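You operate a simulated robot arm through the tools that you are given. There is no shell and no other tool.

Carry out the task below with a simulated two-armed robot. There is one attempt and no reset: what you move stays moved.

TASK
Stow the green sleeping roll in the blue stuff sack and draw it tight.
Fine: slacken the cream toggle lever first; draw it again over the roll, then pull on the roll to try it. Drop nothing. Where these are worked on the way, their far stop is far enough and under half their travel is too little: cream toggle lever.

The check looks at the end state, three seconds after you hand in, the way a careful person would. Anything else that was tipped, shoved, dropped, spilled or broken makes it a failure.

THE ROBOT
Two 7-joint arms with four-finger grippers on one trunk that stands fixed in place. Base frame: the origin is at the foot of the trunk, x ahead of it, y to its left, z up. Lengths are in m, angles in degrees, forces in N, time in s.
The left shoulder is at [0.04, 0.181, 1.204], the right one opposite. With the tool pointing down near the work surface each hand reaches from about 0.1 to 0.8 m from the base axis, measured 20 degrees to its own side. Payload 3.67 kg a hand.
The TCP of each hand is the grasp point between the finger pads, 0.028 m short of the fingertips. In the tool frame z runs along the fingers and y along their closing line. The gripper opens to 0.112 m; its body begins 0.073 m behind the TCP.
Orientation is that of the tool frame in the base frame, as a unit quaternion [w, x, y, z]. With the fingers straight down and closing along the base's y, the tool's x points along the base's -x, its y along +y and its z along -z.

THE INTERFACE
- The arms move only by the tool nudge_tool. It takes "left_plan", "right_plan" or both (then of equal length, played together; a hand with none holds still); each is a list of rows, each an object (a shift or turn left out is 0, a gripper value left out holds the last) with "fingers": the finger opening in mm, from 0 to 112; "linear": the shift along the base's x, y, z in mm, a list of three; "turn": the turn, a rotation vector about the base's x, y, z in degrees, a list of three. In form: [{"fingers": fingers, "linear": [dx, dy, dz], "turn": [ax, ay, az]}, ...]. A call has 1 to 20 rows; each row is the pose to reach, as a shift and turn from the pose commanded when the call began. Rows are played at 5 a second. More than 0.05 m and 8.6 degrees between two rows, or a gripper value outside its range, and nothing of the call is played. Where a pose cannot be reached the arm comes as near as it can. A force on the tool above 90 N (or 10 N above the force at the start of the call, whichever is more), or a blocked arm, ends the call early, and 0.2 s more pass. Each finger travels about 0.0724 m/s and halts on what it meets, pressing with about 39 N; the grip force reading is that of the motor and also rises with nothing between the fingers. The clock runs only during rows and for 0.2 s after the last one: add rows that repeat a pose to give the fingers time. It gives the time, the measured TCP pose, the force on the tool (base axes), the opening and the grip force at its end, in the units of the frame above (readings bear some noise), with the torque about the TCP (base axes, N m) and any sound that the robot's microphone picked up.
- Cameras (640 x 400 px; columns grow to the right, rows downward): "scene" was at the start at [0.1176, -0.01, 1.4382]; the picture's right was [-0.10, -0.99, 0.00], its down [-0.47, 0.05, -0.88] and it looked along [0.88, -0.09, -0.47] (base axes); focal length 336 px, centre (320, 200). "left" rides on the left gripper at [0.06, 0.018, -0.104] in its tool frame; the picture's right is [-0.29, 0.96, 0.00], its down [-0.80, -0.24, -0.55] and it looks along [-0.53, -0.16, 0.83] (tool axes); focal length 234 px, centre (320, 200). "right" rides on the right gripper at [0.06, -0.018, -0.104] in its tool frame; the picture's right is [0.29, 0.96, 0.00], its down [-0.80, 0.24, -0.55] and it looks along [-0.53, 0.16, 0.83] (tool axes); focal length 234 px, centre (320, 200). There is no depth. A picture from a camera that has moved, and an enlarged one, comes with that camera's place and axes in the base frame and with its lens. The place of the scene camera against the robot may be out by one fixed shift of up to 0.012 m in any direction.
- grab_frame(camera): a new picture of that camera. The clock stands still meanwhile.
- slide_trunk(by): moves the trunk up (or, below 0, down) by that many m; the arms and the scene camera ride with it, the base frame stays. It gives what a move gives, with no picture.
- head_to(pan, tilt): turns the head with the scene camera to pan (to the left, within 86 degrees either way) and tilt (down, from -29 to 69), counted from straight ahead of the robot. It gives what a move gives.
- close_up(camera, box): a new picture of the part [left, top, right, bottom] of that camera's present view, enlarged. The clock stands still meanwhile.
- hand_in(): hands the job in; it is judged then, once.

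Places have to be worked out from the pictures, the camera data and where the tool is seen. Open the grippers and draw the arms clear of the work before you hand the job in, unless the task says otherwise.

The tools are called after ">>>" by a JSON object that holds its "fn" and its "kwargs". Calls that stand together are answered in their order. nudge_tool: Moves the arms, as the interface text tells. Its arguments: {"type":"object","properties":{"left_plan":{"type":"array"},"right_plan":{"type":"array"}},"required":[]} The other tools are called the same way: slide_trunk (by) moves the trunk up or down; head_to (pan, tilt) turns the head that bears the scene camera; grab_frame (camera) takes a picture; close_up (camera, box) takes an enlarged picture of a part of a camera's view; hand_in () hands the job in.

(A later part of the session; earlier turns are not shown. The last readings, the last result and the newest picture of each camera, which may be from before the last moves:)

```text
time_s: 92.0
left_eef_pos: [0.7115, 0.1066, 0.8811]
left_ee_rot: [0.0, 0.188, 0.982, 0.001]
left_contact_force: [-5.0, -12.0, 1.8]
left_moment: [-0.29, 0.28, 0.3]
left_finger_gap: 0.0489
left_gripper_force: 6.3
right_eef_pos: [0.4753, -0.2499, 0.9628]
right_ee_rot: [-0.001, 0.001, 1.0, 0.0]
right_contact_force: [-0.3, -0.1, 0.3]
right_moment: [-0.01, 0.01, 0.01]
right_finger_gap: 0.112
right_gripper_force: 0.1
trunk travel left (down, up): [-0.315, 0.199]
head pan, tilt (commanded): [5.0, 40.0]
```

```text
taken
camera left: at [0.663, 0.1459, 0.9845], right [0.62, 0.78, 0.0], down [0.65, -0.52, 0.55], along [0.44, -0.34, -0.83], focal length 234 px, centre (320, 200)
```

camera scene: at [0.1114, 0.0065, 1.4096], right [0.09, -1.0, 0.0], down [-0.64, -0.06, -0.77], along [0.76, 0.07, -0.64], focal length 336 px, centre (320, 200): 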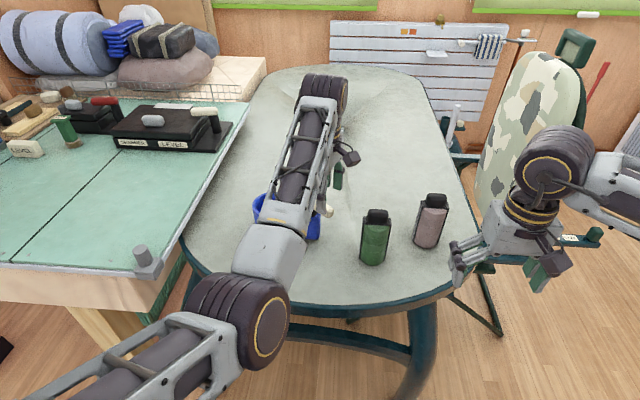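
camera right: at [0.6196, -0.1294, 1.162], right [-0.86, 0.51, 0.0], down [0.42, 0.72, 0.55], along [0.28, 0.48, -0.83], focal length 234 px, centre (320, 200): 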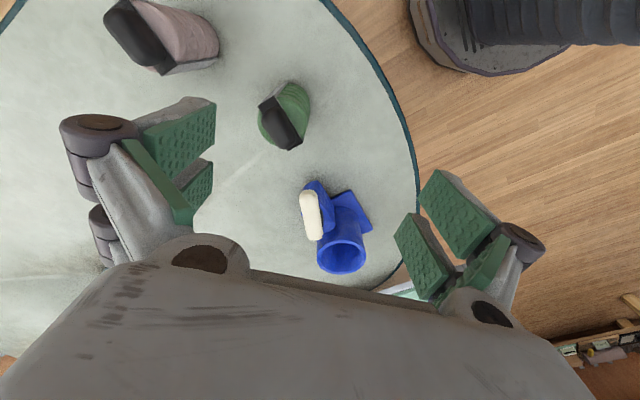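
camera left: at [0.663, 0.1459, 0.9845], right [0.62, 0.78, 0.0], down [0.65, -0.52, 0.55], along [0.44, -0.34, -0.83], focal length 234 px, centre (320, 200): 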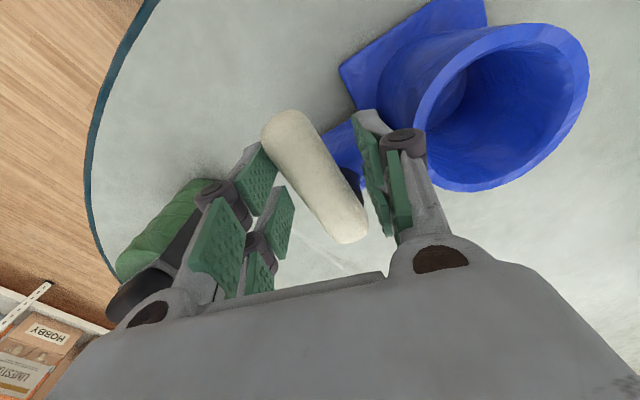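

The force jumped to 13 N and the lever is lagging the hand, so it seems to be at its far stop near -190°. I'll push a few degrees more to confirm it doesn't move further.

>>> {"fn": "nudge_tool", "kwargs": {"left_plan": [{"linear": [1.0, 2.6, 0], "turn": [0, 0, -3]}, {"linear": [1.9, 5.0, 0], "turn": [0, 0, -6]}, {"linear": [1.9, 5.0, 0], "turn": [0, 0, -6]}]}}

>>> {"fn": "grab_frame", "kwargs": {"camera": "left"}}

>>> {"fn": "grab_frame", "kwargs": {"camera": "scene"}}

```text
time_s: 92.8
left_eef_pos: [0.7152, 0.1136, 0.88]
left_ee_rot: [0.001, 0.238, 0.971, 0.001]
left_contact_force: [-6.7, -12.4, 1.6]
left_moment: [-0.27, 0.18, 0.36]
left_finger_gap: 0.0494
left_gripper_force: 7.0
right_eef_pos: [0.4746, -0.2499, 0.9645]
right_ee_rot: [-0.001, 0.0, 1.0, 0.001]
right_contact_force: [0.0, -0.7, 0.1]
right_moment: [-0.03, -0.01, -0.02]
right_finger_gap: 0.1119
right_gripper_force: 0.0
trunk travel left (down, up): [-0.315, 0.199]
head pan, tilt (commanded): [5.0, 40.0]
```

```text
taken
camera left: at [0.6693, 0.1565, 0.9843], right [0.7, 0.72, 0.0], down [0.6, -0.58, 0.55], along [0.4, -0.39, -0.83], focal length 234 px, centre (320, 200)
```

left: 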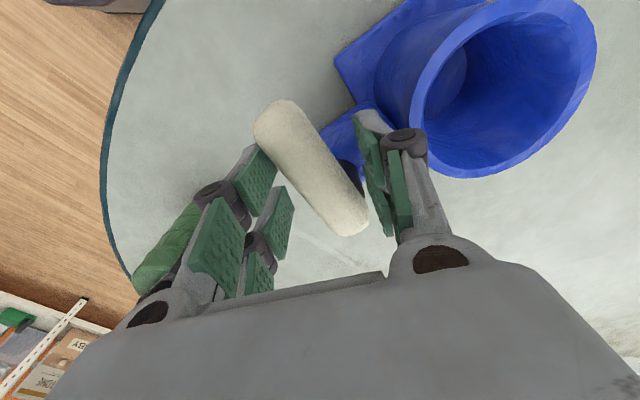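

```text
taken
camera scene: at [0.1106, 0.0048, 1.4097], right [0.09, -1.0, 0.0], down [-0.64, -0.05, -0.77], along [0.76, 0.07, -0.64], focal length 336 px, centre (320, 200)
```

scene: 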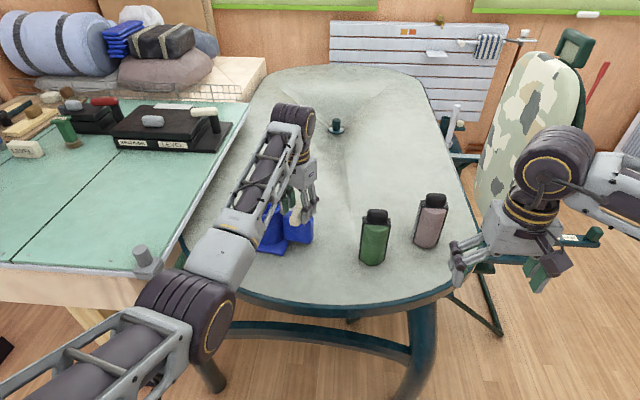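

The lever didn't turn further relative to the stop; it just lags the hand. I'll open the fingers, lift straight up, and measure the lever and whether the sack stayed put.

>>> {"fn": "nudge_tool", "kwargs": {"left_plan": [{"linear": [-1.5, -4, 0], "turn": [0, 0, 4], "fingers": 60}, {"linear": [-1.5, -4, 0], "turn": [0, 0, 4], "fingers": 75}, {"linear": [-1.5, -4, 30], "turn": [0, 0, 4], "fingers": 75}, {"linear": [-15, -4, 65], "turn": [0, 0, 8], "fingers": 75}, {"linear": [-40, 0, 105], "turn": [0, 0, 14], "fingers": 75}, {"linear": [-65, 10, 140], "turn": [0, 0, 20], "fingers": 75}, {"linear": [-80, 20, 160], "turn": [0, 0, 27], "fingers": 75}, {"linear": [-80, 20, 160], "turn": [0, 0, 27], "fingers": 75}]}}

>>> {"fn": "grab_frame", "kwargs": {"camera": "left"}}

>>> {"fn": "close_up", "kwargs": {"camera": "left", "box": [220, 60, 420, 260]}}

>>> {"fn": "grab_frame", "kwargs": {"camera": "scene"}}

```text
time_s: 94.6
left_eef_pos: [0.6341, 0.134, 1.0399]
left_ee_rot: [-0.001, 0.003, 1.0, 0.0]
left_contact_force: [-0.1, 0.3, -0.7]
left_moment: [-0.01, 0.01, -0.03]
left_finger_gap: 0.0751
left_gripper_force: 0.0
right_eef_pos: [0.4756, -0.2484, 0.9623]
right_ee_rot: [-0.001, 0.001, 1.0, 0.0]
right_contact_force: [0.4, 0.6, 1.3]
right_moment: [-0.01, 0.0, 0.0]
right_finger_gap: 0.1121
right_gripper_force: 0.1
trunk travel left (down, up): [-0.315, 0.199]
head pan, tilt (commanded): [5.0, 40.0]
```

```text
taken
camera left: at [0.5744, 0.152, 1.1432], right [0.29, 0.96, 0.0], down [0.8, -0.25, 0.55], along [0.53, -0.16, -0.83], focal length 234 px, centre (320, 200)
```

left: 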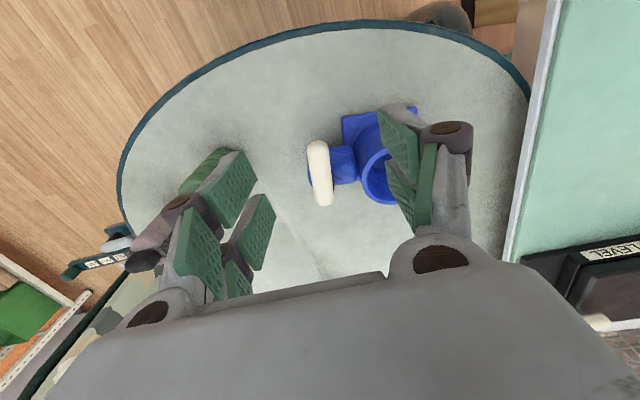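

```text
2.00 times, centred on (320, 160) of left
camera zoom: at [0.5744, 0.152, 1.1432], right [0.29, 0.96, 0.0], down [0.8, -0.25, 0.55], along [0.53, -0.16, -0.83], focal length 468 px, centre (320, 280)
```

zoom: 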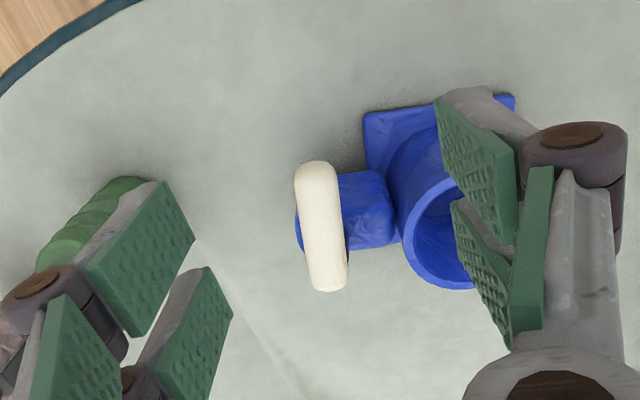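

```text
taken
camera scene: at [0.1122, 0.0063, 1.4095], right [0.09, -1.0, 0.0], down [-0.64, -0.06, -0.77], along [0.76, 0.07, -0.64], focal length 336 px, centre (320, 200)
```

scene: 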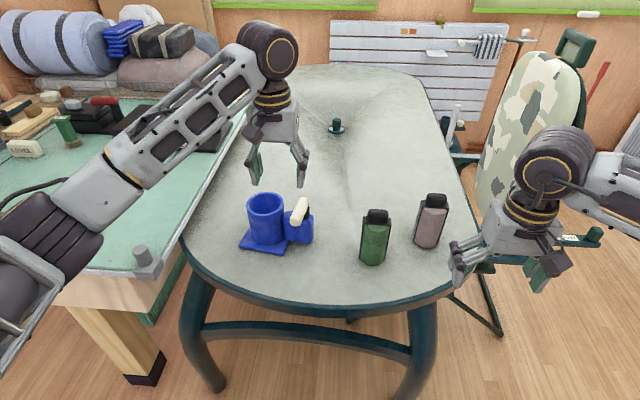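

The sack is not fixed: its base plate shifted about 28 mm toward +y and turned about -8.6°, sliding once the lever met its stop, so from here I must push the lever only lightly. The lever is now ~67° from its start relative to the sack, at its far stop. Next I open the left hand and move over the green roll with 90° yaw.

>>> {"fn": "nudge_tool", "kwargs": {"left_plan": [{"linear": [0, -15, 0], "turn": [0, 0, 7.5], "fingers": 112}, {"linear": [0, -30, 0], "turn": [0, 0, 15]}, {"linear": [0, -45, 0], "turn": [0, 0, 22.5]}, {"linear": [0, -60, 0], "turn": [0, 0, 30]}, {"linear": [5, -80, 0], "turn": [0, 0, 37.5]}, {"linear": [8, -100, 0], "turn": [0, 0, 45]}, {"linear": [12, -120, 0], "turn": [0, 0, 52.5]}, {"linear": [15, -140, 0], "turn": [0, 0, 60]}, {"linear": [18, -155, 0], "turn": [0, 0, 67.5]}, {"linear": [20, -170, -5], "turn": [0, 0, 75]}, {"linear": [23, -183, -10], "turn": [0, 0, 82.5]}, {"linear": [26, -194, -20], "turn": [0, 0, 90]}, {"linear": [26, -194, -20], "turn": [0, 0, 90]}]}}

>>> {"fn": "grab_frame", "kwargs": {"camera": "left"}}

>>> {"fn": "close_up", "kwargs": {"camera": "scene", "box": [220, 170, 460, 290]}}

```text
time_s: 97.4
left_eef_pos: [0.6607, -0.0604, 1.0195]
left_ee_rot: [0.0, -0.705, 0.71, 0.0]
left_contact_force: [1.4, 0.4, 1.0]
left_moment: [0.04, 0.02, -0.02]
left_finger_gap: 0.1121
left_gripper_force: 0.0
right_eef_pos: [0.474, -0.2494, 0.9637]
right_ee_rot: [0.0, 0.001, 1.0, 0.0]
right_contact_force: [0.4, 0.6, -0.1]
right_moment: [0.0, -0.04, -0.01]
right_finger_gap: 0.1122
right_gripper_force: 0.0
trunk travel left (down, up): [-0.315, 0.199]
head pan, tilt (commanded): [5.0, 40.0]
```

```text
taken
camera left: at [0.6425, -0.1201, 1.1232], right [-0.96, 0.29, 0.0], down [0.25, 0.8, 0.55], along [0.16, 0.53, -0.83], focal length 234 px, centre (320, 200)
```

left: 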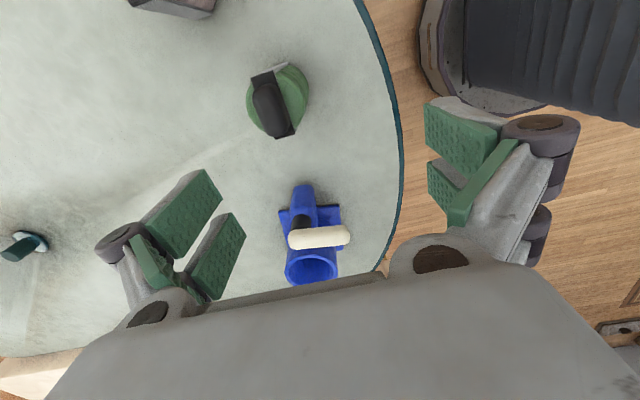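

```text
2.67 times, centred on (340, 230) of scene
camera zoom: at [0.1116, 0.0068, 1.4096], right [0.09, -1.0, 0.0], down [-0.64, -0.06, -0.77], along [0.76, 0.07, -0.64], focal length 897 px, centre (267, 120)
```

zoom: 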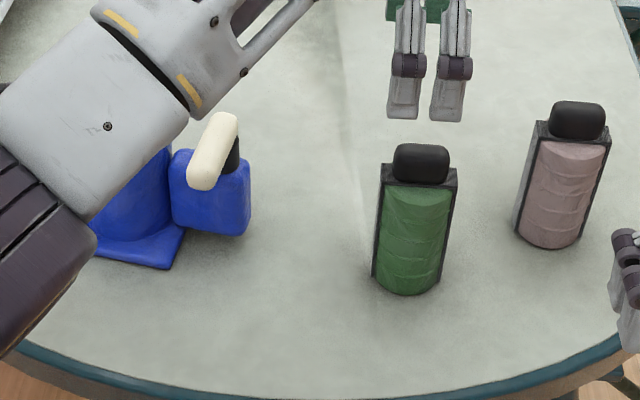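

The left hand is near the roll. I'll take enlarged views of the roll and the sack from here to fix the slab top height and the sack's new pose.

>>> {"fn": "close_up", "kwargs": {"camera": "left", "box": [220, 50, 340, 150]}}

>>> {"fn": "close_up", "kwargs": {"camera": "left", "box": [250, 170, 380, 290]}}

```text
4.00 times, centred on (280, 100) of left
camera zoom: at [0.6425, -0.1201, 1.1232], right [-0.96, 0.29, 0.0], down [0.25, 0.8, 0.55], along [0.16, 0.53, -0.83], focal length 937 px, centre (480, 600)
```

zoom: 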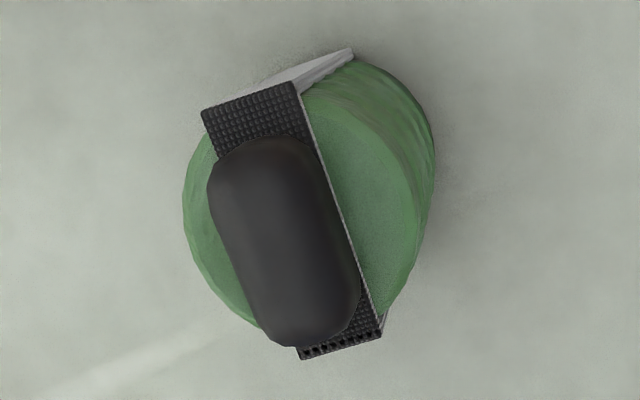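

```text
3.33 times, centred on (315, 230) of left
camera zoom: at [0.6425, -0.1201, 1.1232], right [-0.96, 0.29, 0.0], down [0.25, 0.8, 0.55], along [0.16, 0.53, -0.83], focal length 781 px, centre (337, 100)
```

zoom: 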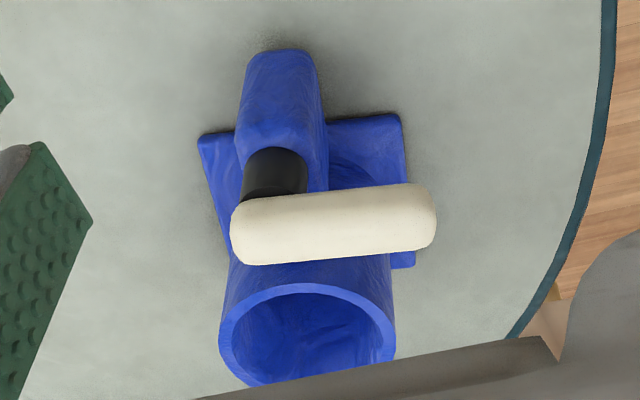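

The slab top is at z≈0.857 and knob spans to about 0.892, centred on (0.706, -0.080). The sack now has its tube centre at about (0.759, 0.207) and yaw about -10°. I'll lower the open left hand around the knob to z 0.890 (tips 0.862, just above the slab).

>>> {"fn": "nudge_tool", "kwargs": {"left_plan": [{"linear": [22, -10, -10], "fingers": 80}, {"linear": [45, -20, -30], "fingers": 80}, {"linear": [45, -20, -60], "fingers": 80}, {"linear": [45, -20, -90], "fingers": 80}, {"linear": [45, -20, -115], "fingers": 80}, {"linear": [45, -20, -129], "fingers": 80}, {"linear": [45, -20, -129], "fingers": 80}]}}

>>> {"fn": "grab_frame", "kwargs": {"camera": "left"}}

>>> {"fn": "close_up", "kwargs": {"camera": "scene", "box": [320, 170, 440, 290]}}

```text
time_s: 99.0
left_eef_pos: [0.704, -0.081, 0.8904]
left_ee_rot: [-0.001, -0.704, 0.71, 0.0]
left_contact_force: [-0.4, 0.4, -0.8]
left_moment: [0.03, -0.01, -0.02]
left_finger_gap: 0.0801
left_gripper_force: 0.1
right_eef_pos: [0.4771, -0.2493, 0.9624]
right_ee_rot: [0.0, 0.001, 1.0, -0.001]
right_contact_force: [0.5, -0.6, 0.2]
right_moment: [-0.01, 0.0, -0.06]
right_finger_gap: 0.1123
right_gripper_force: 0.0
trunk travel left (down, up): [-0.315, 0.199]
head pan, tilt (commanded): [5.0, 40.0]
```

```text
taken
camera left: at [0.6876, -0.1404, 0.9941], right [-0.96, 0.3, 0.0], down [0.25, 0.79, 0.55], along [0.16, 0.53, -0.83], focal length 234 px, centre (320, 200)
```

left: 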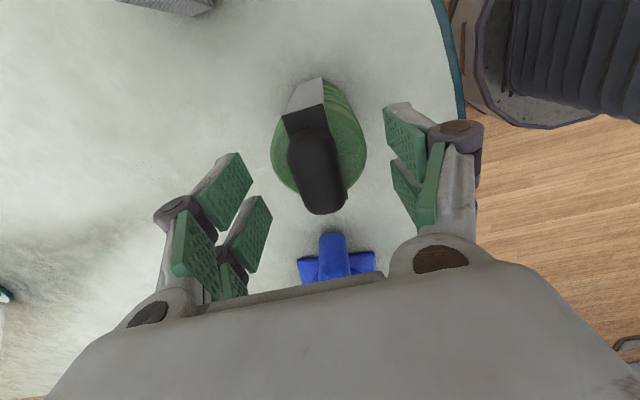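

```text
3.33 times, centred on (380, 230) of scene
camera zoom: at [0.1115, 0.0063, 1.4096], right [0.09, -1.0, 0.0], down [-0.64, -0.06, -0.77], along [0.76, 0.07, -0.64], focal length 1122 px, centre (120, 100)
```

zoom: 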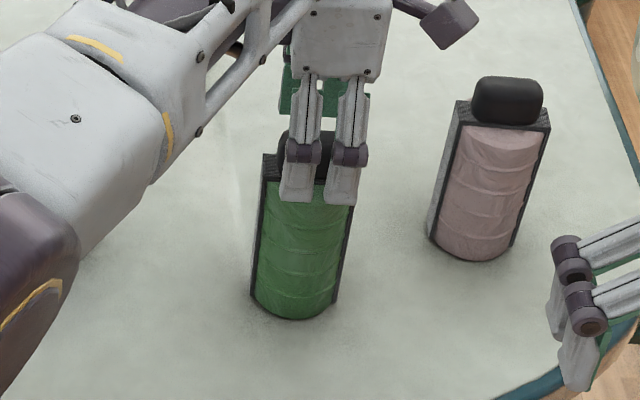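

The knob sits between the finger pairs; I'll shift 4 mm toward +y to centre on it and close the grip.

>>> {"fn": "nudge_tool", "kwargs": {"left_plan": [{"linear": [1.5, 4, 0], "fingers": 80}, {"linear": [1.5, 4, 0], "fingers": 50}, {"linear": [1.5, 4, 0], "fingers": 20}, {"linear": [1.5, 4, 0], "fingers": 15}, {"linear": [1.5, 4, 0], "fingers": 15}, {"linear": [1.5, 4, 0], "fingers": 15}]}}

>>> {"fn": "grab_frame", "kwargs": {"camera": "left"}}

>>> {"fn": "close_up", "kwargs": {"camera": "scene", "box": [320, 170, 440, 290]}}

```text
time_s: 100.4
left_eef_pos: [0.7063, -0.0753, 0.8916]
left_ee_rot: [0.0, -0.704, 0.71, 0.0]
left_contact_force: [-0.5, -0.4, 0.2]
left_moment: [-0.11, -0.03, -0.02]
left_finger_gap: 0.0277
left_gripper_force: 38.8
right_eef_pos: [0.4761, -0.2495, 0.9636]
right_ee_rot: [0.001, 0.001, 1.0, 0.0]
right_contact_force: [-0.2, 0.4, -0.6]
right_moment: [0.0, 0.02, -0.01]
right_finger_gap: 0.1119
right_gripper_force: 0.1
trunk travel left (down, up): [-0.315, 0.199]
head pan, tilt (commanded): [5.0, 40.0]
```

```text
taken
camera left: at [0.6892, -0.1361, 0.9945], right [-0.96, 0.3, 0.0], down [0.25, 0.79, 0.55], along [0.16, 0.53, -0.83], focal length 234 px, centre (320, 200)
```

left: 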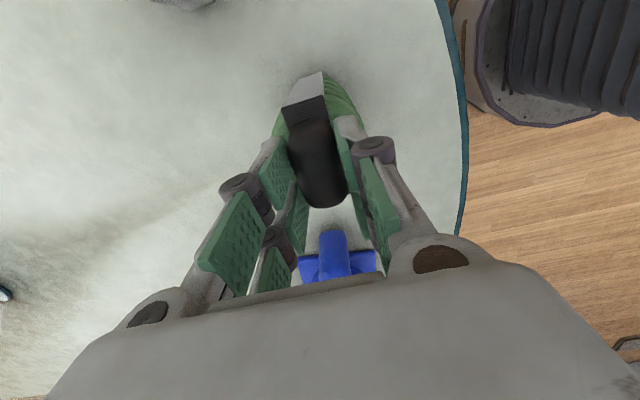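

```text
3.33 times, centred on (380, 230) of scene
camera zoom: at [0.1116, 0.0064, 1.4096], right [0.09, -1.0, 0.0], down [-0.64, -0.06, -0.77], along [0.76, 0.07, -0.64], focal length 1122 px, centre (120, 100)
```

zoom: 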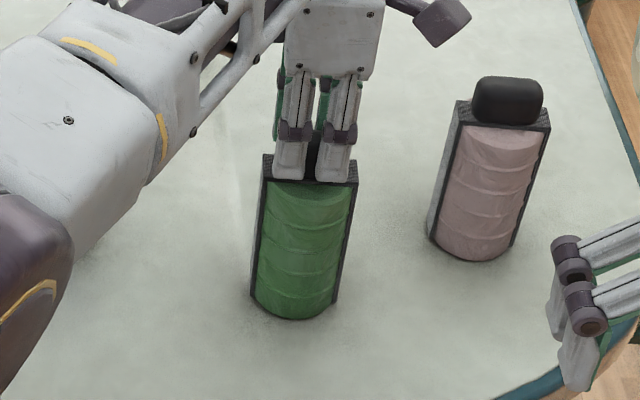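

The knob is held at 27.7 mm gap with 39 N. I'll lift 30 mm and check that the roll hangs straight.

>>> {"fn": "nudge_tool", "kwargs": {"left_plan": [{"linear": [0, 0, 8], "fingers": 15}, {"linear": [0, 0, 18], "fingers": 15}, {"linear": [0, 0, 30], "fingers": 15}, {"linear": [0, 0, 30], "fingers": 15}]}}

>>> {"fn": "grab_frame", "kwargs": {"camera": "scene"}}

>>> {"fn": "grab_frame", "kwargs": {"camera": "right"}}

```text
time_s: 101.4
left_eef_pos: [0.7062, -0.0767, 0.9203]
left_ee_rot: [0.0, -0.704, 0.71, 0.0]
left_contact_force: [-0.5, -0.8, -1.9]
left_moment: [0.05, -0.02, -0.01]
left_finger_gap: 0.0276
left_gripper_force: 39.0
right_eef_pos: [0.4769, -0.2492, 0.9636]
right_ee_rot: [0.0, 0.001, 1.0, 0.0]
right_contact_force: [-0.5, -0.2, 0.0]
right_moment: [0.03, -0.02, -0.01]
right_finger_gap: 0.1117
right_gripper_force: 0.1
trunk travel left (down, up): [-0.315, 0.199]
head pan, tilt (commanded): [5.0, 40.0]
```

```text
taken
camera scene: at [0.1119, 0.0064, 1.4096], right [0.09, -1.0, 0.0], down [-0.64, -0.06, -0.77], along [0.76, 0.07, -0.64], focal length 336 px, centre (320, 200)
```

scene: 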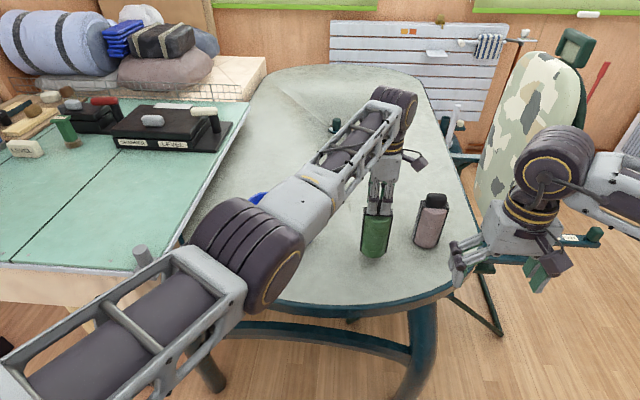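

```text
taken
camera right: at [0.4164, -0.2668, 1.0684], right [-0.29, 0.96, 0.0], down [0.8, 0.24, 0.55], along [0.53, 0.16, -0.83], focal length 234 px, centre (320, 200)
```

right: 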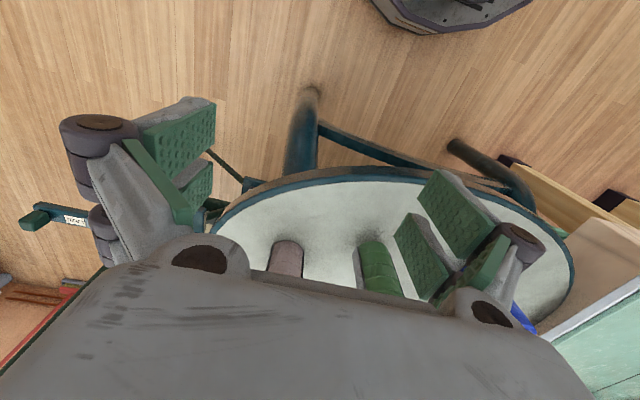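

The roll hangs straight and weighs about 2 N. I'll raise the trunk 0.10 m to lift it well clear.

>>> {"fn": "slide_trunk", "kwargs": {"by": 0.1}}

>>> {"fn": "nudge_tool", "kwargs": {"left_plan": [{"linear": [0, 0, 20], "fingers": 15}, {"linear": [0, 0, 40], "fingers": 15}, {"linear": [0, 0, 65], "fingers": 15}, {"linear": [0, 0, 65], "fingers": 15}]}}

```text
time_s: 102.8
left_eef_pos: [0.7061, -0.0764, 1.0211]
left_ee_rot: [0.0, -0.705, 0.71, 0.0]
left_contact_force: [0.0, 0.5, -2.4]
left_moment: [0.0, -0.01, 0.0]
left_finger_gap: 0.0278
left_gripper_force: 39.2
right_eef_pos: [0.4761, -0.2499, 1.0633]
right_ee_rot: [-0.001, 0.001, 1.0, -0.001]
right_contact_force: [-0.6, -0.3, 0.5]
right_moment: [-0.03, -0.02, 0.02]
right_finger_gap: 0.112
right_gripper_force: 0.1
trunk travel left (down, up): [-0.415, 0.099]
head pan, tilt (commanded): [5.0, 40.0]
```

```text
time_s: 103.8
left_eef_pos: [0.7064, -0.0771, 1.0871]
left_ee_rot: [-0.001, -0.704, 0.71, 0.001]
left_contact_force: [0.4, -0.2, -1.9]
left_moment: [-0.02, -0.01, -0.04]
left_finger_gap: 0.0276
left_gripper_force: 39.2
right_eef_pos: [0.4753, -0.2491, 1.0636]
right_ee_rot: [0.001, 0.001, 1.0, 0.001]
right_contact_force: [0.8, -0.4, 0.6]
right_moment: [0.01, -0.04, 0.01]
right_finger_gap: 0.1119
right_gripper_force: 0.1
trunk travel left (down, up): [-0.415, 0.099]
head pan, tilt (commanded): [5.0, 40.0]
```

The roll bottom is at about z 0.917 now. I'll carry it over the tube at (0.759, 0.207), turning -10° to match the sack.

>>> {"fn": "nudge_tool", "kwargs": {"left_plan": [{"linear": [4, 30, 0], "turn": [0, 0, -1], "fingers": 15}, {"linear": [9, 65, 0], "turn": [0, 0, -2], "fingers": 15}, {"linear": [15, 100, 0], "turn": [0, 0, -3.5], "fingers": 15}, {"linear": [22, 135, 0], "turn": [0, 0, -5], "fingers": 15}, {"linear": [29, 170, 0], "turn": [0, 0, -6.5], "fingers": 15}, {"linear": [37, 205, 0], "turn": [0, 0, -8], "fingers": 15}, {"linear": [44, 240, 0], "turn": [0, 0, -9], "fingers": 15}, {"linear": [50, 270, 0], "turn": [0, 0, -10], "fingers": 15}, {"linear": [52.6, 284, 0], "turn": [0, 0, -10], "fingers": 15}, {"linear": [52.6, 284, 0], "turn": [0, 0, -10], "fingers": 15}]}}

>>> {"fn": "grab_frame", "kwargs": {"camera": "left"}}

>>> {"fn": "grab_frame", "kwargs": {"camera": "scene"}}

```text
time_s: 106.0
left_eef_pos: [0.7583, 0.207, 1.0865]
left_ee_rot: [0.0, -0.64, 0.768, 0.0]
left_contact_force: [-0.1, 0.0, -1.1]
left_moment: [0.03, 0.0, 0.01]
left_finger_gap: 0.0278
left_gripper_force: 38.5
right_eef_pos: [0.4758, -0.2493, 1.0633]
right_ee_rot: [0.0, 0.001, 1.0, 0.0]
right_contact_force: [-0.6, -0.1, 1.0]
right_moment: [0.02, 0.02, 0.02]
right_finger_gap: 0.112
right_gripper_force: 0.1
trunk travel left (down, up): [-0.415, 0.099]
head pan, tilt (commanded): [5.0, 40.0]
```

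```text
taken
camera left: at [0.7313, 0.1519, 1.1896], right [-0.89, 0.46, 0.0], down [0.38, 0.74, 0.55], along [0.25, 0.49, -0.83], focal length 234 px, centre (320, 200)
```

left: 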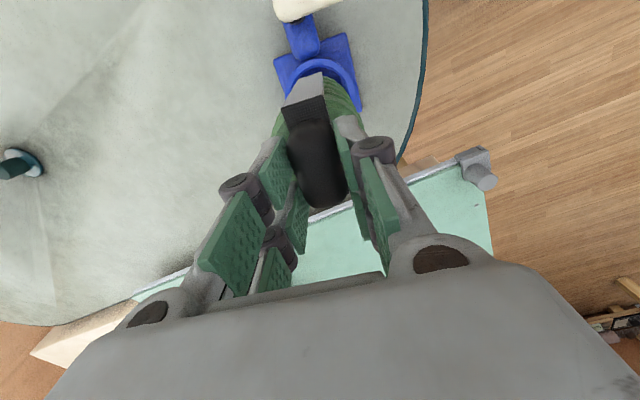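

```text
taken
camera scene: at [0.1119, 0.0063, 1.5099], right [0.09, -1.0, 0.0], down [-0.64, -0.06, -0.77], along [0.76, 0.07, -0.64], focal length 336 px, centre (320, 200)
```

scene: 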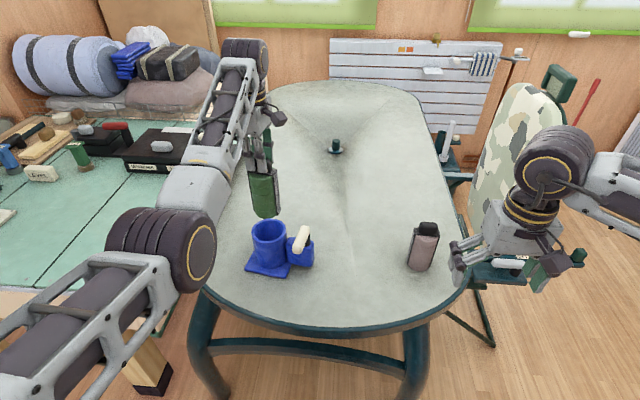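

The roll is above the tube. I'll enlarge the scene view and use the right camera to check alignment of the roll over the mouth.

>>> {"fn": "close_up", "kwargs": {"camera": "scene", "box": [210, 150, 350, 290]}}

>>> {"fn": "close_up", "kwargs": {"camera": "left", "box": [240, 0, 400, 130]}}

```text
2.86 times, centred on (280, 220) of scene
camera zoom: at [0.1119, 0.0063, 1.5099], right [0.09, -1.0, 0.0], down [-0.64, -0.06, -0.77], along [0.76, 0.07, -0.64], focal length 961 px, centre (434, 143)
```

zoom: 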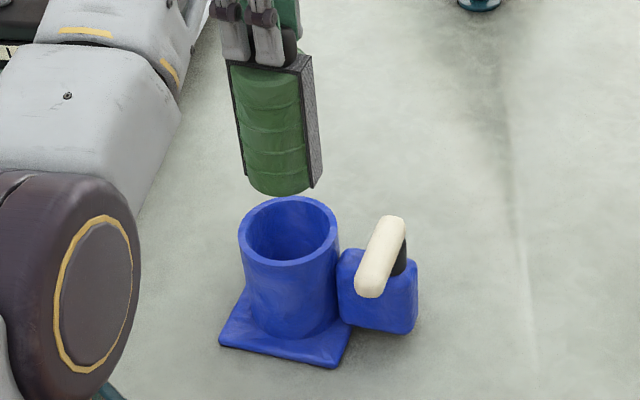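

```text
3.08 times, centred on (320, 65) of left
camera zoom: at [0.7313, 0.1519, 1.1896], right [-0.89, 0.46, 0.0], down [0.38, 0.74, 0.55], along [0.25, 0.49, -0.83], focal length 720 px, centre (320, 615)
```

zoom: 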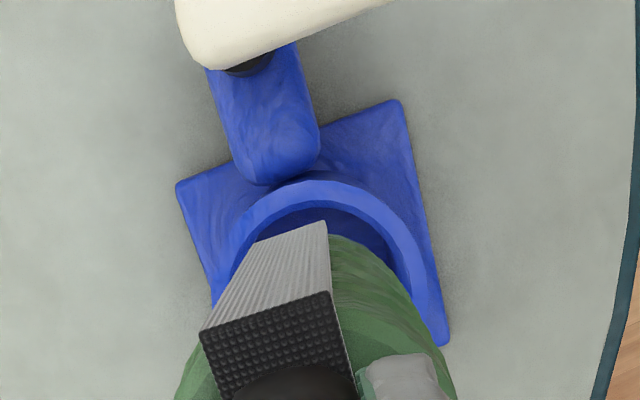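

Relative to the tube the roll is within about 2 mm, well inside the ~7 mm clearance. I'll lower it with the arm until its bottom is about 1 cm inside the mouth and check the force.

>>> {"fn": "nudge_tool", "kwargs": {"left_plan": [{"linear": [0.5, 1, -15], "fingers": 15}, {"linear": [0.5, 1, -30], "fingers": 15}, {"linear": [0.5, 1, -45], "fingers": 15}, {"linear": [0.5, 1, -60], "fingers": 15}, {"linear": [0.5, 1, -72], "fingers": 15}, {"linear": [0.5, 1, -82], "fingers": 15}, {"linear": [0.5, 1, -90], "fingers": 15}, {"linear": [0.5, 1, -90], "fingers": 15}]}}

>>> {"fn": "close_up", "kwargs": {"camera": "scene", "box": [210, 150, 350, 290]}}

>>> {"fn": "close_up", "kwargs": {"camera": "left", "box": [240, 0, 400, 130]}}

```text
time_s: 107.8
left_eef_pos: [0.7597, 0.2095, 0.9969]
left_ee_rot: [0.0, -0.64, 0.768, 0.0]
left_contact_force: [-0.1, -0.3, -1.4]
left_moment: [-0.03, 0.0, 0.0]
left_finger_gap: 0.0276
left_gripper_force: 38.8
right_eef_pos: [0.4761, -0.2489, 1.0642]
right_ee_rot: [-0.001, 0.001, 1.0, 0.0]
right_contact_force: [0.4, -0.6, 0.0]
right_moment: [-0.02, -0.02, 0.02]
right_finger_gap: 0.1119
right_gripper_force: 0.0
trunk travel left (down, up): [-0.415, 0.099]
head pan, tilt (commanded): [5.0, 40.0]
```

```text
2.86 times, centred on (280, 220) of scene
camera zoom: at [0.1119, 0.0065, 1.5099], right [0.09, -1.0, 0.0], down [-0.64, -0.06, -0.77], along [0.76, 0.07, -0.64], focal length 961 px, centre (434, 143)
```

zoom: 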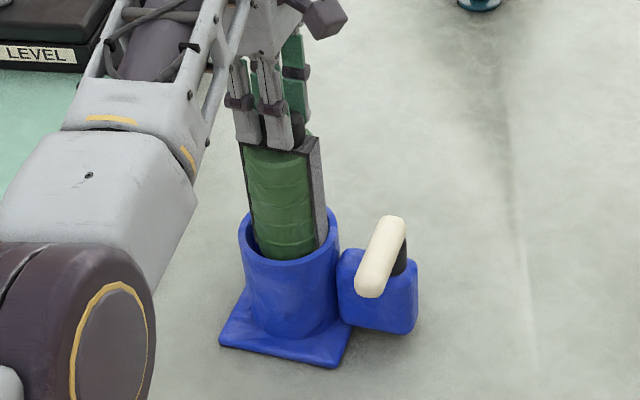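

```text
3.08 times, centred on (320, 65) of left
camera zoom: at [0.7319, 0.1531, 1.0994], right [-0.89, 0.46, 0.0], down [0.38, 0.74, 0.55], along [0.25, 0.49, -0.83], focal length 720 px, centre (320, 615)
```

zoom: 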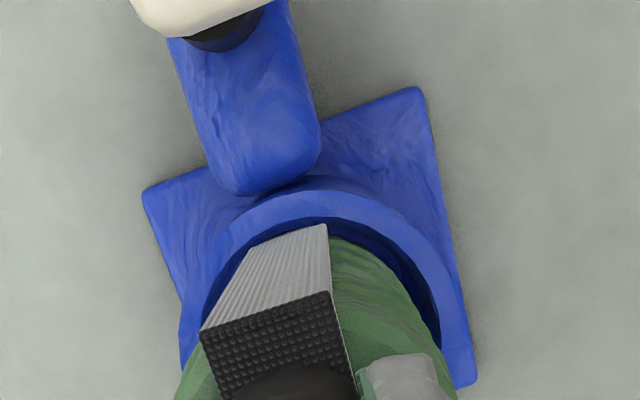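

The roll has entered the mouth cleanly with no contact force. I'll go down another 50 mm with the arm.

>>> {"fn": "nudge_tool", "kwargs": {"left_plan": [{"linear": [0, 0, -12], "fingers": 15}, {"linear": [0, 0, -24], "fingers": 15}, {"linear": [0, 0, -36], "fingers": 15}, {"linear": [0, 0, -48], "fingers": 15}, {"linear": [0, 0, -48], "fingers": 15}]}}

>>> {"fn": "close_up", "kwargs": {"camera": "scene", "box": [210, 150, 350, 290]}}

```text
time_s: 109.0
left_eef_pos: [0.7605, 0.2093, 0.948]
left_ee_rot: [0.0, -0.639, 0.769, 0.0]
left_contact_force: [0.0, 0.1, -2.6]
left_moment: [0.0, 0.01, -0.01]
left_finger_gap: 0.028
left_gripper_force: 39.0
right_eef_pos: [0.4761, -0.2486, 1.0636]
right_ee_rot: [-0.001, 0.001, 1.0, 0.0]
right_contact_force: [-0.2, 0.0, -0.2]
right_moment: [-0.03, 0.0, 0.01]
right_finger_gap: 0.1122
right_gripper_force: 0.0
trunk travel left (down, up): [-0.415, 0.099]
head pan, tilt (commanded): [5.0, 40.0]
```

```text
2.86 times, centred on (280, 220) of scene
camera zoom: at [0.1118, 0.0065, 1.5099], right [0.09, -1.0, 0.0], down [-0.64, -0.06, -0.77], along [0.76, 0.07, -0.64], focal length 961 px, centre (434, 143)
```

zoom: 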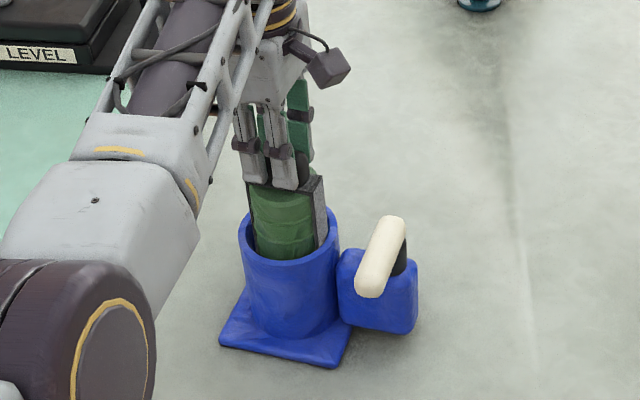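

Still free. The arm is near full reach, so I'll lower the trunk by 30 mm for the next part.

>>> {"fn": "slide_trunk", "kwargs": {"by": -0.03}}

>>> {"fn": "nudge_tool", "kwargs": {"left_plan": [{"linear": [0, 0, -5], "fingers": 15}, {"linear": [0, 0, -9], "fingers": 15}, {"linear": [0, 0, -13], "fingers": 15}, {"linear": [0, 0, -16], "fingers": 15}, {"linear": [0, 0, -16], "fingers": 15}]}}

```text
time_s: 109.7
left_eef_pos: [0.7601, 0.2087, 0.9173]
left_ee_rot: [0.0, -0.64, 0.769, 0.001]
left_contact_force: [0.0, 0.0, -0.9]
left_moment: [-0.02, -0.04, 0.01]
left_finger_gap: 0.0278
left_gripper_force: 39.4
right_eef_pos: [0.476, -0.2488, 1.0328]
right_ee_rot: [0.0, 0.001, 1.0, 0.0]
right_contact_force: [-0.6, -0.4, -0.4]
right_moment: [-0.02, -0.02, -0.02]
right_finger_gap: 0.1118
right_gripper_force: 0.1
trunk travel left (down, up): [-0.385, 0.129]
head pan, tilt (commanded): [5.0, 40.0]
```

```text
time_s: 110.9
left_eef_pos: [0.7596, 0.2094, 0.9024]
left_ee_rot: [0.001, -0.639, 0.769, 0.0]
left_contact_force: [-0.1, 0.6, 4.2]
left_moment: [-0.01, 0.2, 0.02]
left_finger_gap: 0.028
left_gripper_force: 39.2
right_eef_pos: [0.4761, -0.2488, 1.034]
right_ee_rot: [0.0, 0.001, 1.0, 0.0]
right_contact_force: [-0.4, -0.1, 0.1]
right_moment: [0.01, 0.0, -0.02]
right_finger_gap: 0.1123
right_gripper_force: 0.1
trunk travel left (down, up): [-0.385, 0.129]
head pan, tilt (commanded): [5.0, 40.0]
```

The roll is seated: upward 4 N at TCP z 0.902, so its bottom is at about 0.733. I'll ease off 1.5 mm, open the fingers and rise straight up.

>>> {"fn": "nudge_tool", "kwargs": {"left_plan": [{"linear": [0, 0, 1.5], "fingers": 15}, {"linear": [0, 0, 1.5], "fingers": 40}, {"linear": [0, 0, 1.5], "fingers": 60}, {"linear": [0, 0, 1.5], "fingers": 60}, {"linear": [0, 0, 20], "fingers": 60}, {"linear": [0, 0, 45], "fingers": 60}, {"linear": [0, 0, 75], "fingers": 60}, {"linear": [0, 0, 105], "fingers": 60}, {"linear": [0, 0, 105], "fingers": 60}]}}

>>> {"fn": "grab_frame", "kwargs": {"camera": "left"}}

>>> {"fn": "close_up", "kwargs": {"camera": "scene", "box": [210, 150, 350, 290]}}

```text
time_s: 112.9
left_eef_pos: [0.7592, 0.2093, 1.0069]
left_ee_rot: [0.0, -0.641, 0.768, 0.001]
left_contact_force: [1.3, -0.3, -0.2]
left_moment: [-0.02, 0.0, 0.01]
left_finger_gap: 0.06
left_gripper_force: 0.0
right_eef_pos: [0.4761, -0.2488, 1.0332]
right_ee_rot: [0.0, 0.0, 1.0, 0.0]
right_contact_force: [0.3, 0.3, 0.2]
right_moment: [0.01, -0.04, 0.0]
right_finger_gap: 0.1122
right_gripper_force: 0.1
trunk travel left (down, up): [-0.385, 0.129]
head pan, tilt (commanded): [5.0, 40.0]
```

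```text
taken
camera left: at [0.7317, 0.1535, 1.1108], right [-0.89, 0.46, 0.0], down [0.38, 0.74, 0.55], along [0.25, 0.49, -0.83], focal length 234 px, centre (320, 200)
```

left: 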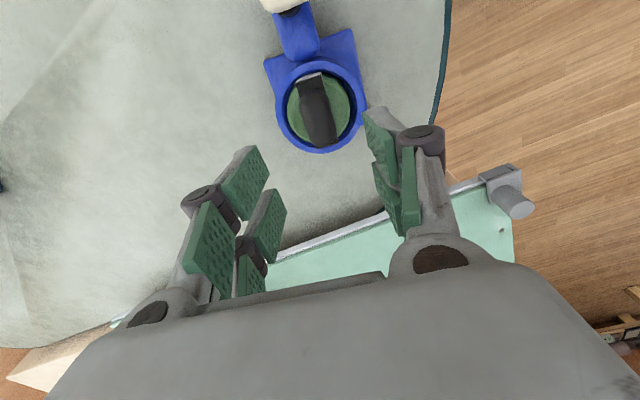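

```text
2.86 times, centred on (280, 220) of scene
camera zoom: at [0.1121, 0.0067, 1.4794], right [0.09, -1.0, 0.0], down [-0.64, -0.06, -0.77], along [0.76, 0.07, -0.64], focal length 961 px, centre (434, 143)
```

zoom: 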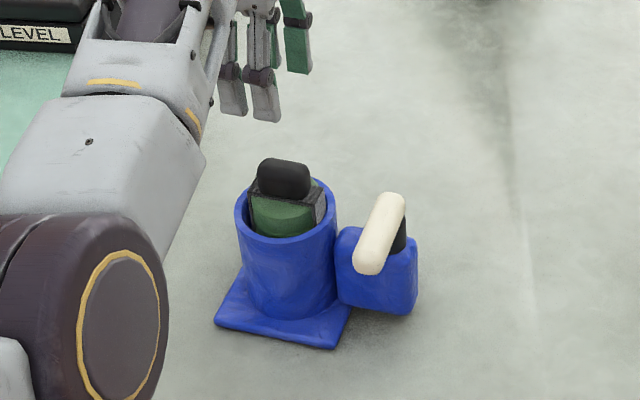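

The roll stands in the sack. By rigid motion the pivot is now near (0.743, 0.104), with the lever at about -189°. I'll bring the left hand over it at yaw about -9°, still above at z 0.97, for a check.

>>> {"fn": "nudge_tool", "kwargs": {"left_plan": [{"linear": [-5, -5, 5], "turn": [0, 0, -7.4], "fingers": 60}, {"linear": [-12, -12, 8], "turn": [0, 0, -14.8]}, {"linear": [-20, -20, 8], "turn": [0, 0, -22.2]}, {"linear": [-28, -30, 8], "turn": [0, 0, -29.6]}, {"linear": [-36, -40, 8], "turn": [0, 0, -37]}, {"linear": [-44, -50, 5], "turn": [0, 0, -44.4]}, {"linear": [-52, -60, 0], "turn": [0, 0, -51.8]}, {"linear": [-60, -70, -10], "turn": [0, 0, -59.2]}, {"linear": [-66, -80, -20], "turn": [0, 0, -66.6]}, {"linear": [-66, -90, -30], "turn": [0, 0, -74]}, {"linear": [-66, -97, -37], "turn": [0, 0, -81.4]}, {"linear": [-66, -97, -37], "turn": [0, 0, -88.7]}, {"linear": [-66, -97, -37], "turn": [0, 0, -88.7]}]}}

>>> {"fn": "grab_frame", "kwargs": {"camera": "left"}}

>>> {"fn": "close_up", "kwargs": {"camera": "scene", "box": [210, 150, 350, 290]}}

```text
time_s: 115.7
left_eef_pos: [0.6932, 0.112, 0.9695]
left_ee_rot: [0.0, 0.08, 0.997, 0.0]
left_contact_force: [0.1, 0.1, -0.1]
left_moment: [0.03, 0.01, 0.0]
left_finger_gap: 0.0601
left_gripper_force: 0.1
right_eef_pos: [0.476, -0.2487, 1.0319]
right_ee_rot: [0.0, 0.001, 1.0, 0.0]
right_contact_force: [0.3, -0.1, -1.1]
right_moment: [0.01, -0.03, -0.01]
right_finger_gap: 0.1121
right_gripper_force: 0.1
trunk travel left (down, up): [-0.385, 0.129]
head pan, tilt (commanded): [5.0, 40.0]
```

```text
taken
camera left: at [0.6382, 0.1394, 1.0734], right [0.44, 0.9, 0.0], down [0.75, -0.36, 0.55], along [0.5, -0.24, -0.83], focal length 234 px, centre (320, 200)
```

left: 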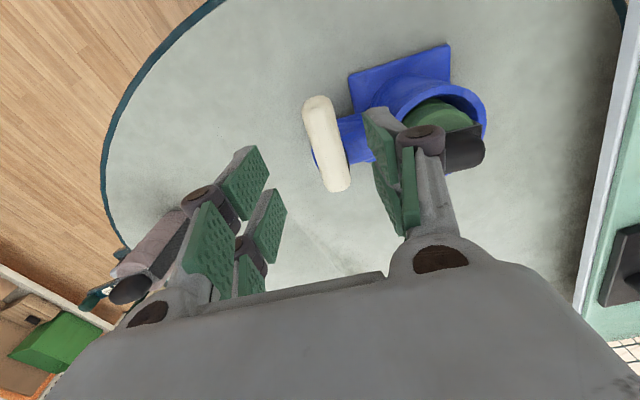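

```text
2.86 times, centred on (280, 220) of scene
camera zoom: at [0.1117, 0.0064, 1.4795], right [0.09, -1.0, 0.0], down [-0.64, -0.06, -0.77], along [0.76, 0.07, -0.64], focal length 961 px, centre (434, 143)
```

zoom: 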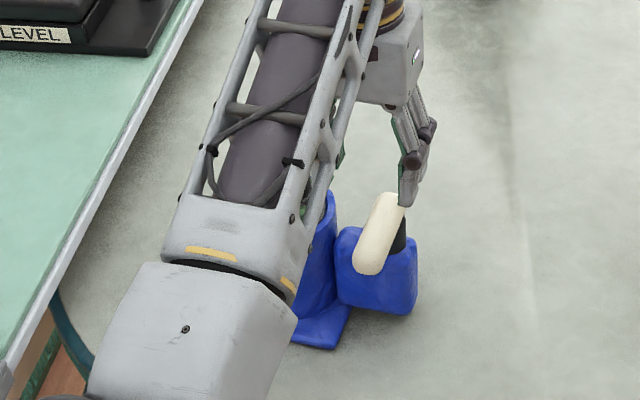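

The lever lies at about -190° with pivot (0.7436, 0.1065), centred nicely. I'll shift 3 mm, go down to z 0.88, and narrow the fingers to 42 mm.

>>> {"fn": "nudge_tool", "kwargs": {"left_plan": [{"linear": [1, 3, -25], "fingers": 60}, {"linear": [1, 3, -50], "fingers": 60}, {"linear": [1, 3, -72], "fingers": 60}, {"linear": [1, 3, -89], "fingers": 60}, {"linear": [1, 3, -89], "fingers": 50}, {"linear": [1, 3, -89], "fingers": 42}, {"linear": [1, 3, -89], "fingers": 42}]}}

>>> {"fn": "grab_frame", "kwargs": {"camera": "left"}}

```text
time_s: 117.3
left_eef_pos: [0.6966, 0.1156, 0.8807]
left_ee_rot: [0.0, 0.08, 0.997, 0.0]
left_contact_force: [-0.1, 0.8, -0.7]
left_moment: [-0.03, 0.0, 0.0]
left_finger_gap: 0.0417
left_gripper_force: 0.2
right_eef_pos: [0.4768, -0.249, 1.0342]
right_ee_rot: [0.0, 0.001, 1.0, 0.0]
right_contact_force: [-0.5, 1.2, -0.2]
right_moment: [-0.03, -0.01, 0.0]
right_finger_gap: 0.1119
right_gripper_force: 0.0
trunk travel left (down, up): [-0.385, 0.129]
head pan, tilt (commanded): [5.0, 40.0]
```

```text
taken
camera left: at [0.6402, 0.1427, 0.9841], right [0.44, 0.9, 0.0], down [0.75, -0.36, 0.55], along [0.5, -0.24, -0.83], focal length 234 px, centre (320, 200)
```

left: 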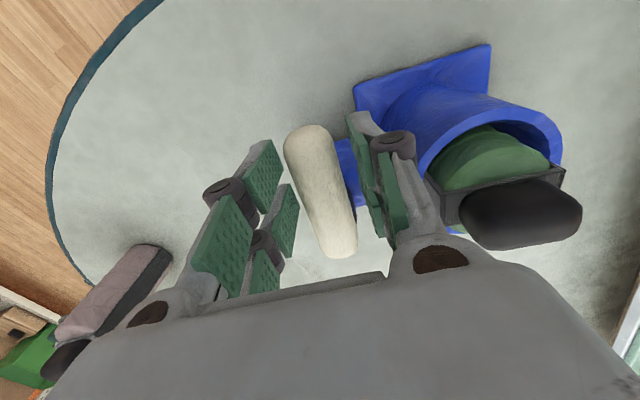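

The lever is straddled without contact. I'll swing it back toward tight in steps, first 35°, watching the force.

>>> {"fn": "nudge_tool", "kwargs": {"left_plan": [{"linear": [-0.8, -5.8, 0], "turn": [0, 0, 7]}, {"linear": [-0.8, -11.6, 0], "turn": [0, 0, 14]}, {"linear": [-0.2, -17.4, 0], "turn": [0, 0, 21]}, {"linear": [1.2, -23.1, 0], "turn": [0, 0, 28]}, {"linear": [3.2, -28.6, 0], "turn": [0, 0, 35]}, {"linear": [3.2, -28.6, 0], "turn": [0, 0, 35]}]}}

>>> {"fn": "grab_frame", "kwargs": {"camera": "left"}}

```text
time_s: 118.7
left_eef_pos: [0.6983, 0.0867, 0.8811]
left_ee_rot: [0.0, -0.224, 0.975, 0.001]
left_contact_force: [-3.1, 1.9, 0.1]
left_moment: [0.05, 0.05, -0.06]
left_finger_gap: 0.0434
left_gripper_force: 1.1
right_eef_pos: [0.4747, -0.2489, 1.0328]
right_ee_rot: [0.0, 0.001, 1.0, 0.0]
right_contact_force: [0.1, 0.8, -0.6]
right_moment: [-0.02, 0.01, 0.03]
right_finger_gap: 0.112
right_gripper_force: 0.1
trunk travel left (down, up): [-0.385, 0.129]
head pan, tilt (commanded): [5.0, 40.0]
```

```text
taken
camera left: at [0.6374, 0.0766, 0.9846], right [-0.16, 0.99, 0.0], down [0.82, 0.13, 0.55], along [0.55, 0.09, -0.83], focal length 234 px, centre (320, 200)
```

left: 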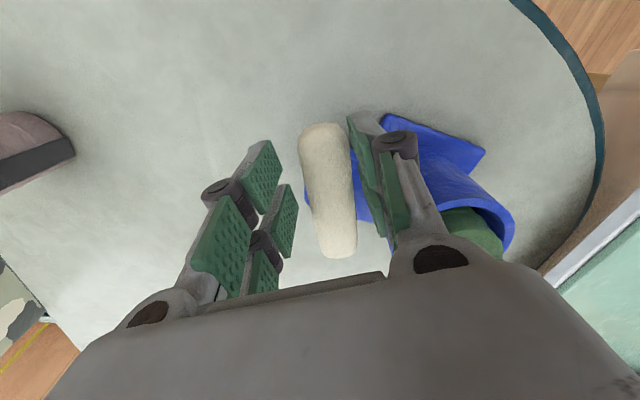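

The lever follows with about 3.6 N. Continuing another 21°.

>>> {"fn": "nudge_tool", "kwargs": {"left_plan": [{"linear": [2.7, -5.2, 0], "turn": [0, 0, 7]}, {"linear": [6.1, -10.0, 0], "turn": [0, 0, 14]}, {"linear": [9.9, -14.4, 0], "turn": [0, 0, 21]}, {"linear": [9.9, -14.4, 0], "turn": [0, 0, 21]}]}}

>>> {"fn": "grab_frame", "kwargs": {"camera": "left"}}

```text
time_s: 119.7
left_eef_pos: [0.7089, 0.0723, 0.8811]
left_ee_rot: [0.0, -0.398, 0.918, -0.001]
left_contact_force: [0.0, 1.5, 0.7]
left_moment: [0.05, 0.01, -0.08]
left_finger_gap: 0.0428
left_gripper_force: 1.0
right_eef_pos: [0.4761, -0.2489, 1.0334]
right_ee_rot: [0.0, 0.001, 1.0, 0.0]
right_contact_force: [0.6, -0.3, -0.3]
right_moment: [0.01, 0.04, 0.0]
right_finger_gap: 0.112
right_gripper_force: 0.2
trunk travel left (down, up): [-0.385, 0.129]
head pan, tilt (commanded): [5.0, 40.0]
```

```text
taken
camera left: at [0.6546, 0.0403, 0.9848], right [-0.5, 0.86, 0.0], down [0.72, 0.42, 0.55], along [0.48, 0.28, -0.83], focal length 234 px, centre (320, 200)
```

left: 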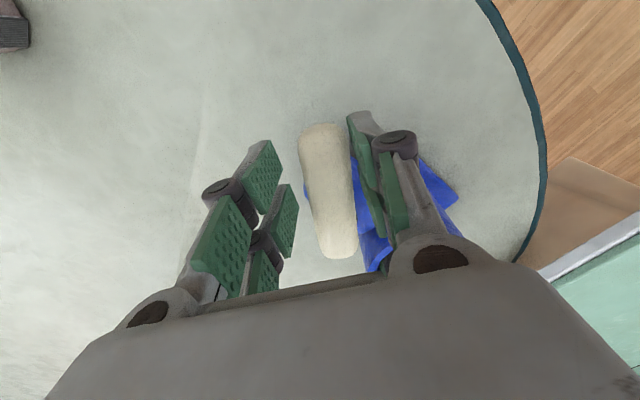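

The force is light at about 1.5 N and the lever is near 218° (that is, -142°). I'll go on another 14° and read again.

>>> {"fn": "nudge_tool", "kwargs": {"left_plan": [{"linear": [4.4, -3.8, 0], "turn": [0, 0, 7]}, {"linear": [9.2, -7.2, 0], "turn": [0, 0, 14]}, {"linear": [9.2, -7.2, 0], "turn": [0, 0, 14]}]}}

>>> {"fn": "grab_frame", "kwargs": {"camera": "left"}}

```text
time_s: 120.5
left_eef_pos: [0.7187, 0.0641, 0.8814]
left_ee_rot: [0.001, -0.506, 0.862, 0.0]
left_contact_force: [-2.0, 0.6, -0.8]
left_moment: [0.02, 0.04, -0.04]
left_finger_gap: 0.0431
left_gripper_force: 0.9
right_eef_pos: [0.476, -0.2485, 1.0345]
right_ee_rot: [0.0, 0.001, 1.0, 0.001]
right_contact_force: [0.4, 0.3, -0.2]
right_moment: [0.01, -0.02, 0.04]
right_finger_gap: 0.1121
right_gripper_force: 0.1
trunk travel left (down, up): [-0.385, 0.129]
head pan, tilt (commanded): [5.0, 40.0]
```

```text
taken
camera left: at [0.673, 0.0206, 0.9846], right [-0.7, 0.72, 0.0], down [0.6, 0.58, 0.55], along [0.4, 0.39, -0.83], focal length 234 px, centre (320, 200)
```

left: 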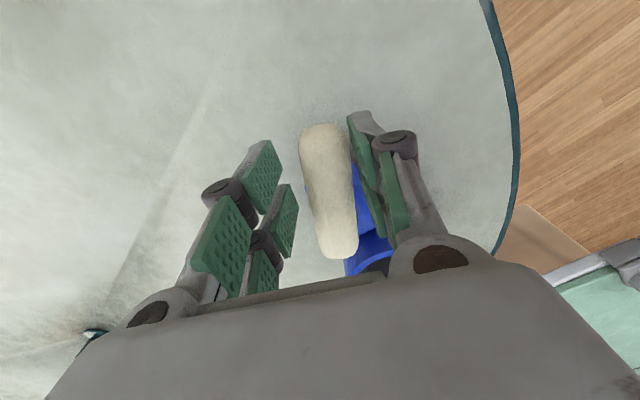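

Lever is near 232° with just 2 N. Now small steps toward the tight stop, 6° more.

>>> {"fn": "nudge_tool", "kwargs": {"left_plan": [{"linear": [2.2, -1.2, 0], "turn": [0, 0, 3]}, {"linear": [4.5, -2.3, 0], "turn": [0, 0, 6]}, {"linear": [4.5, -2.3, 0], "turn": [0, 0, 6]}]}}

>>> {"fn": "grab_frame", "kwargs": {"camera": "left"}}

```text
time_s: 121.3
left_eef_pos: [0.7222, 0.0624, 0.8808]
left_ee_rot: [0.0, -0.551, 0.834, 0.0]
left_contact_force: [-3.5, -1.0, 0.3]
left_moment: [0.0, 0.05, -0.09]
left_finger_gap: 0.0434
left_gripper_force: 1.4
right_eef_pos: [0.4757, -0.2497, 1.0335]
right_ee_rot: [0.0, 0.001, 1.0, 0.0]
right_contact_force: [0.0, -0.6, -0.2]
right_moment: [0.0, -0.01, 0.0]
right_finger_gap: 0.1121
right_gripper_force: 0.0
trunk travel left (down, up): [-0.385, 0.129]
head pan, tilt (commanded): [5.0, 40.0]
```

```text
taken
camera left: at [0.6821, 0.0143, 0.9845], right [-0.77, 0.64, 0.0], down [0.53, 0.64, 0.55], along [0.36, 0.43, -0.83], focal length 234 px, centre (320, 200)
```

left: 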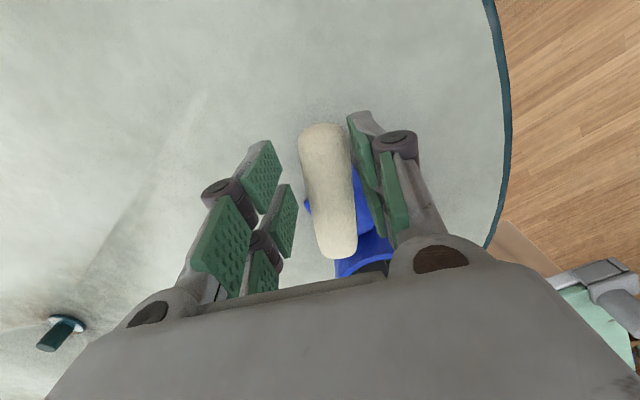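

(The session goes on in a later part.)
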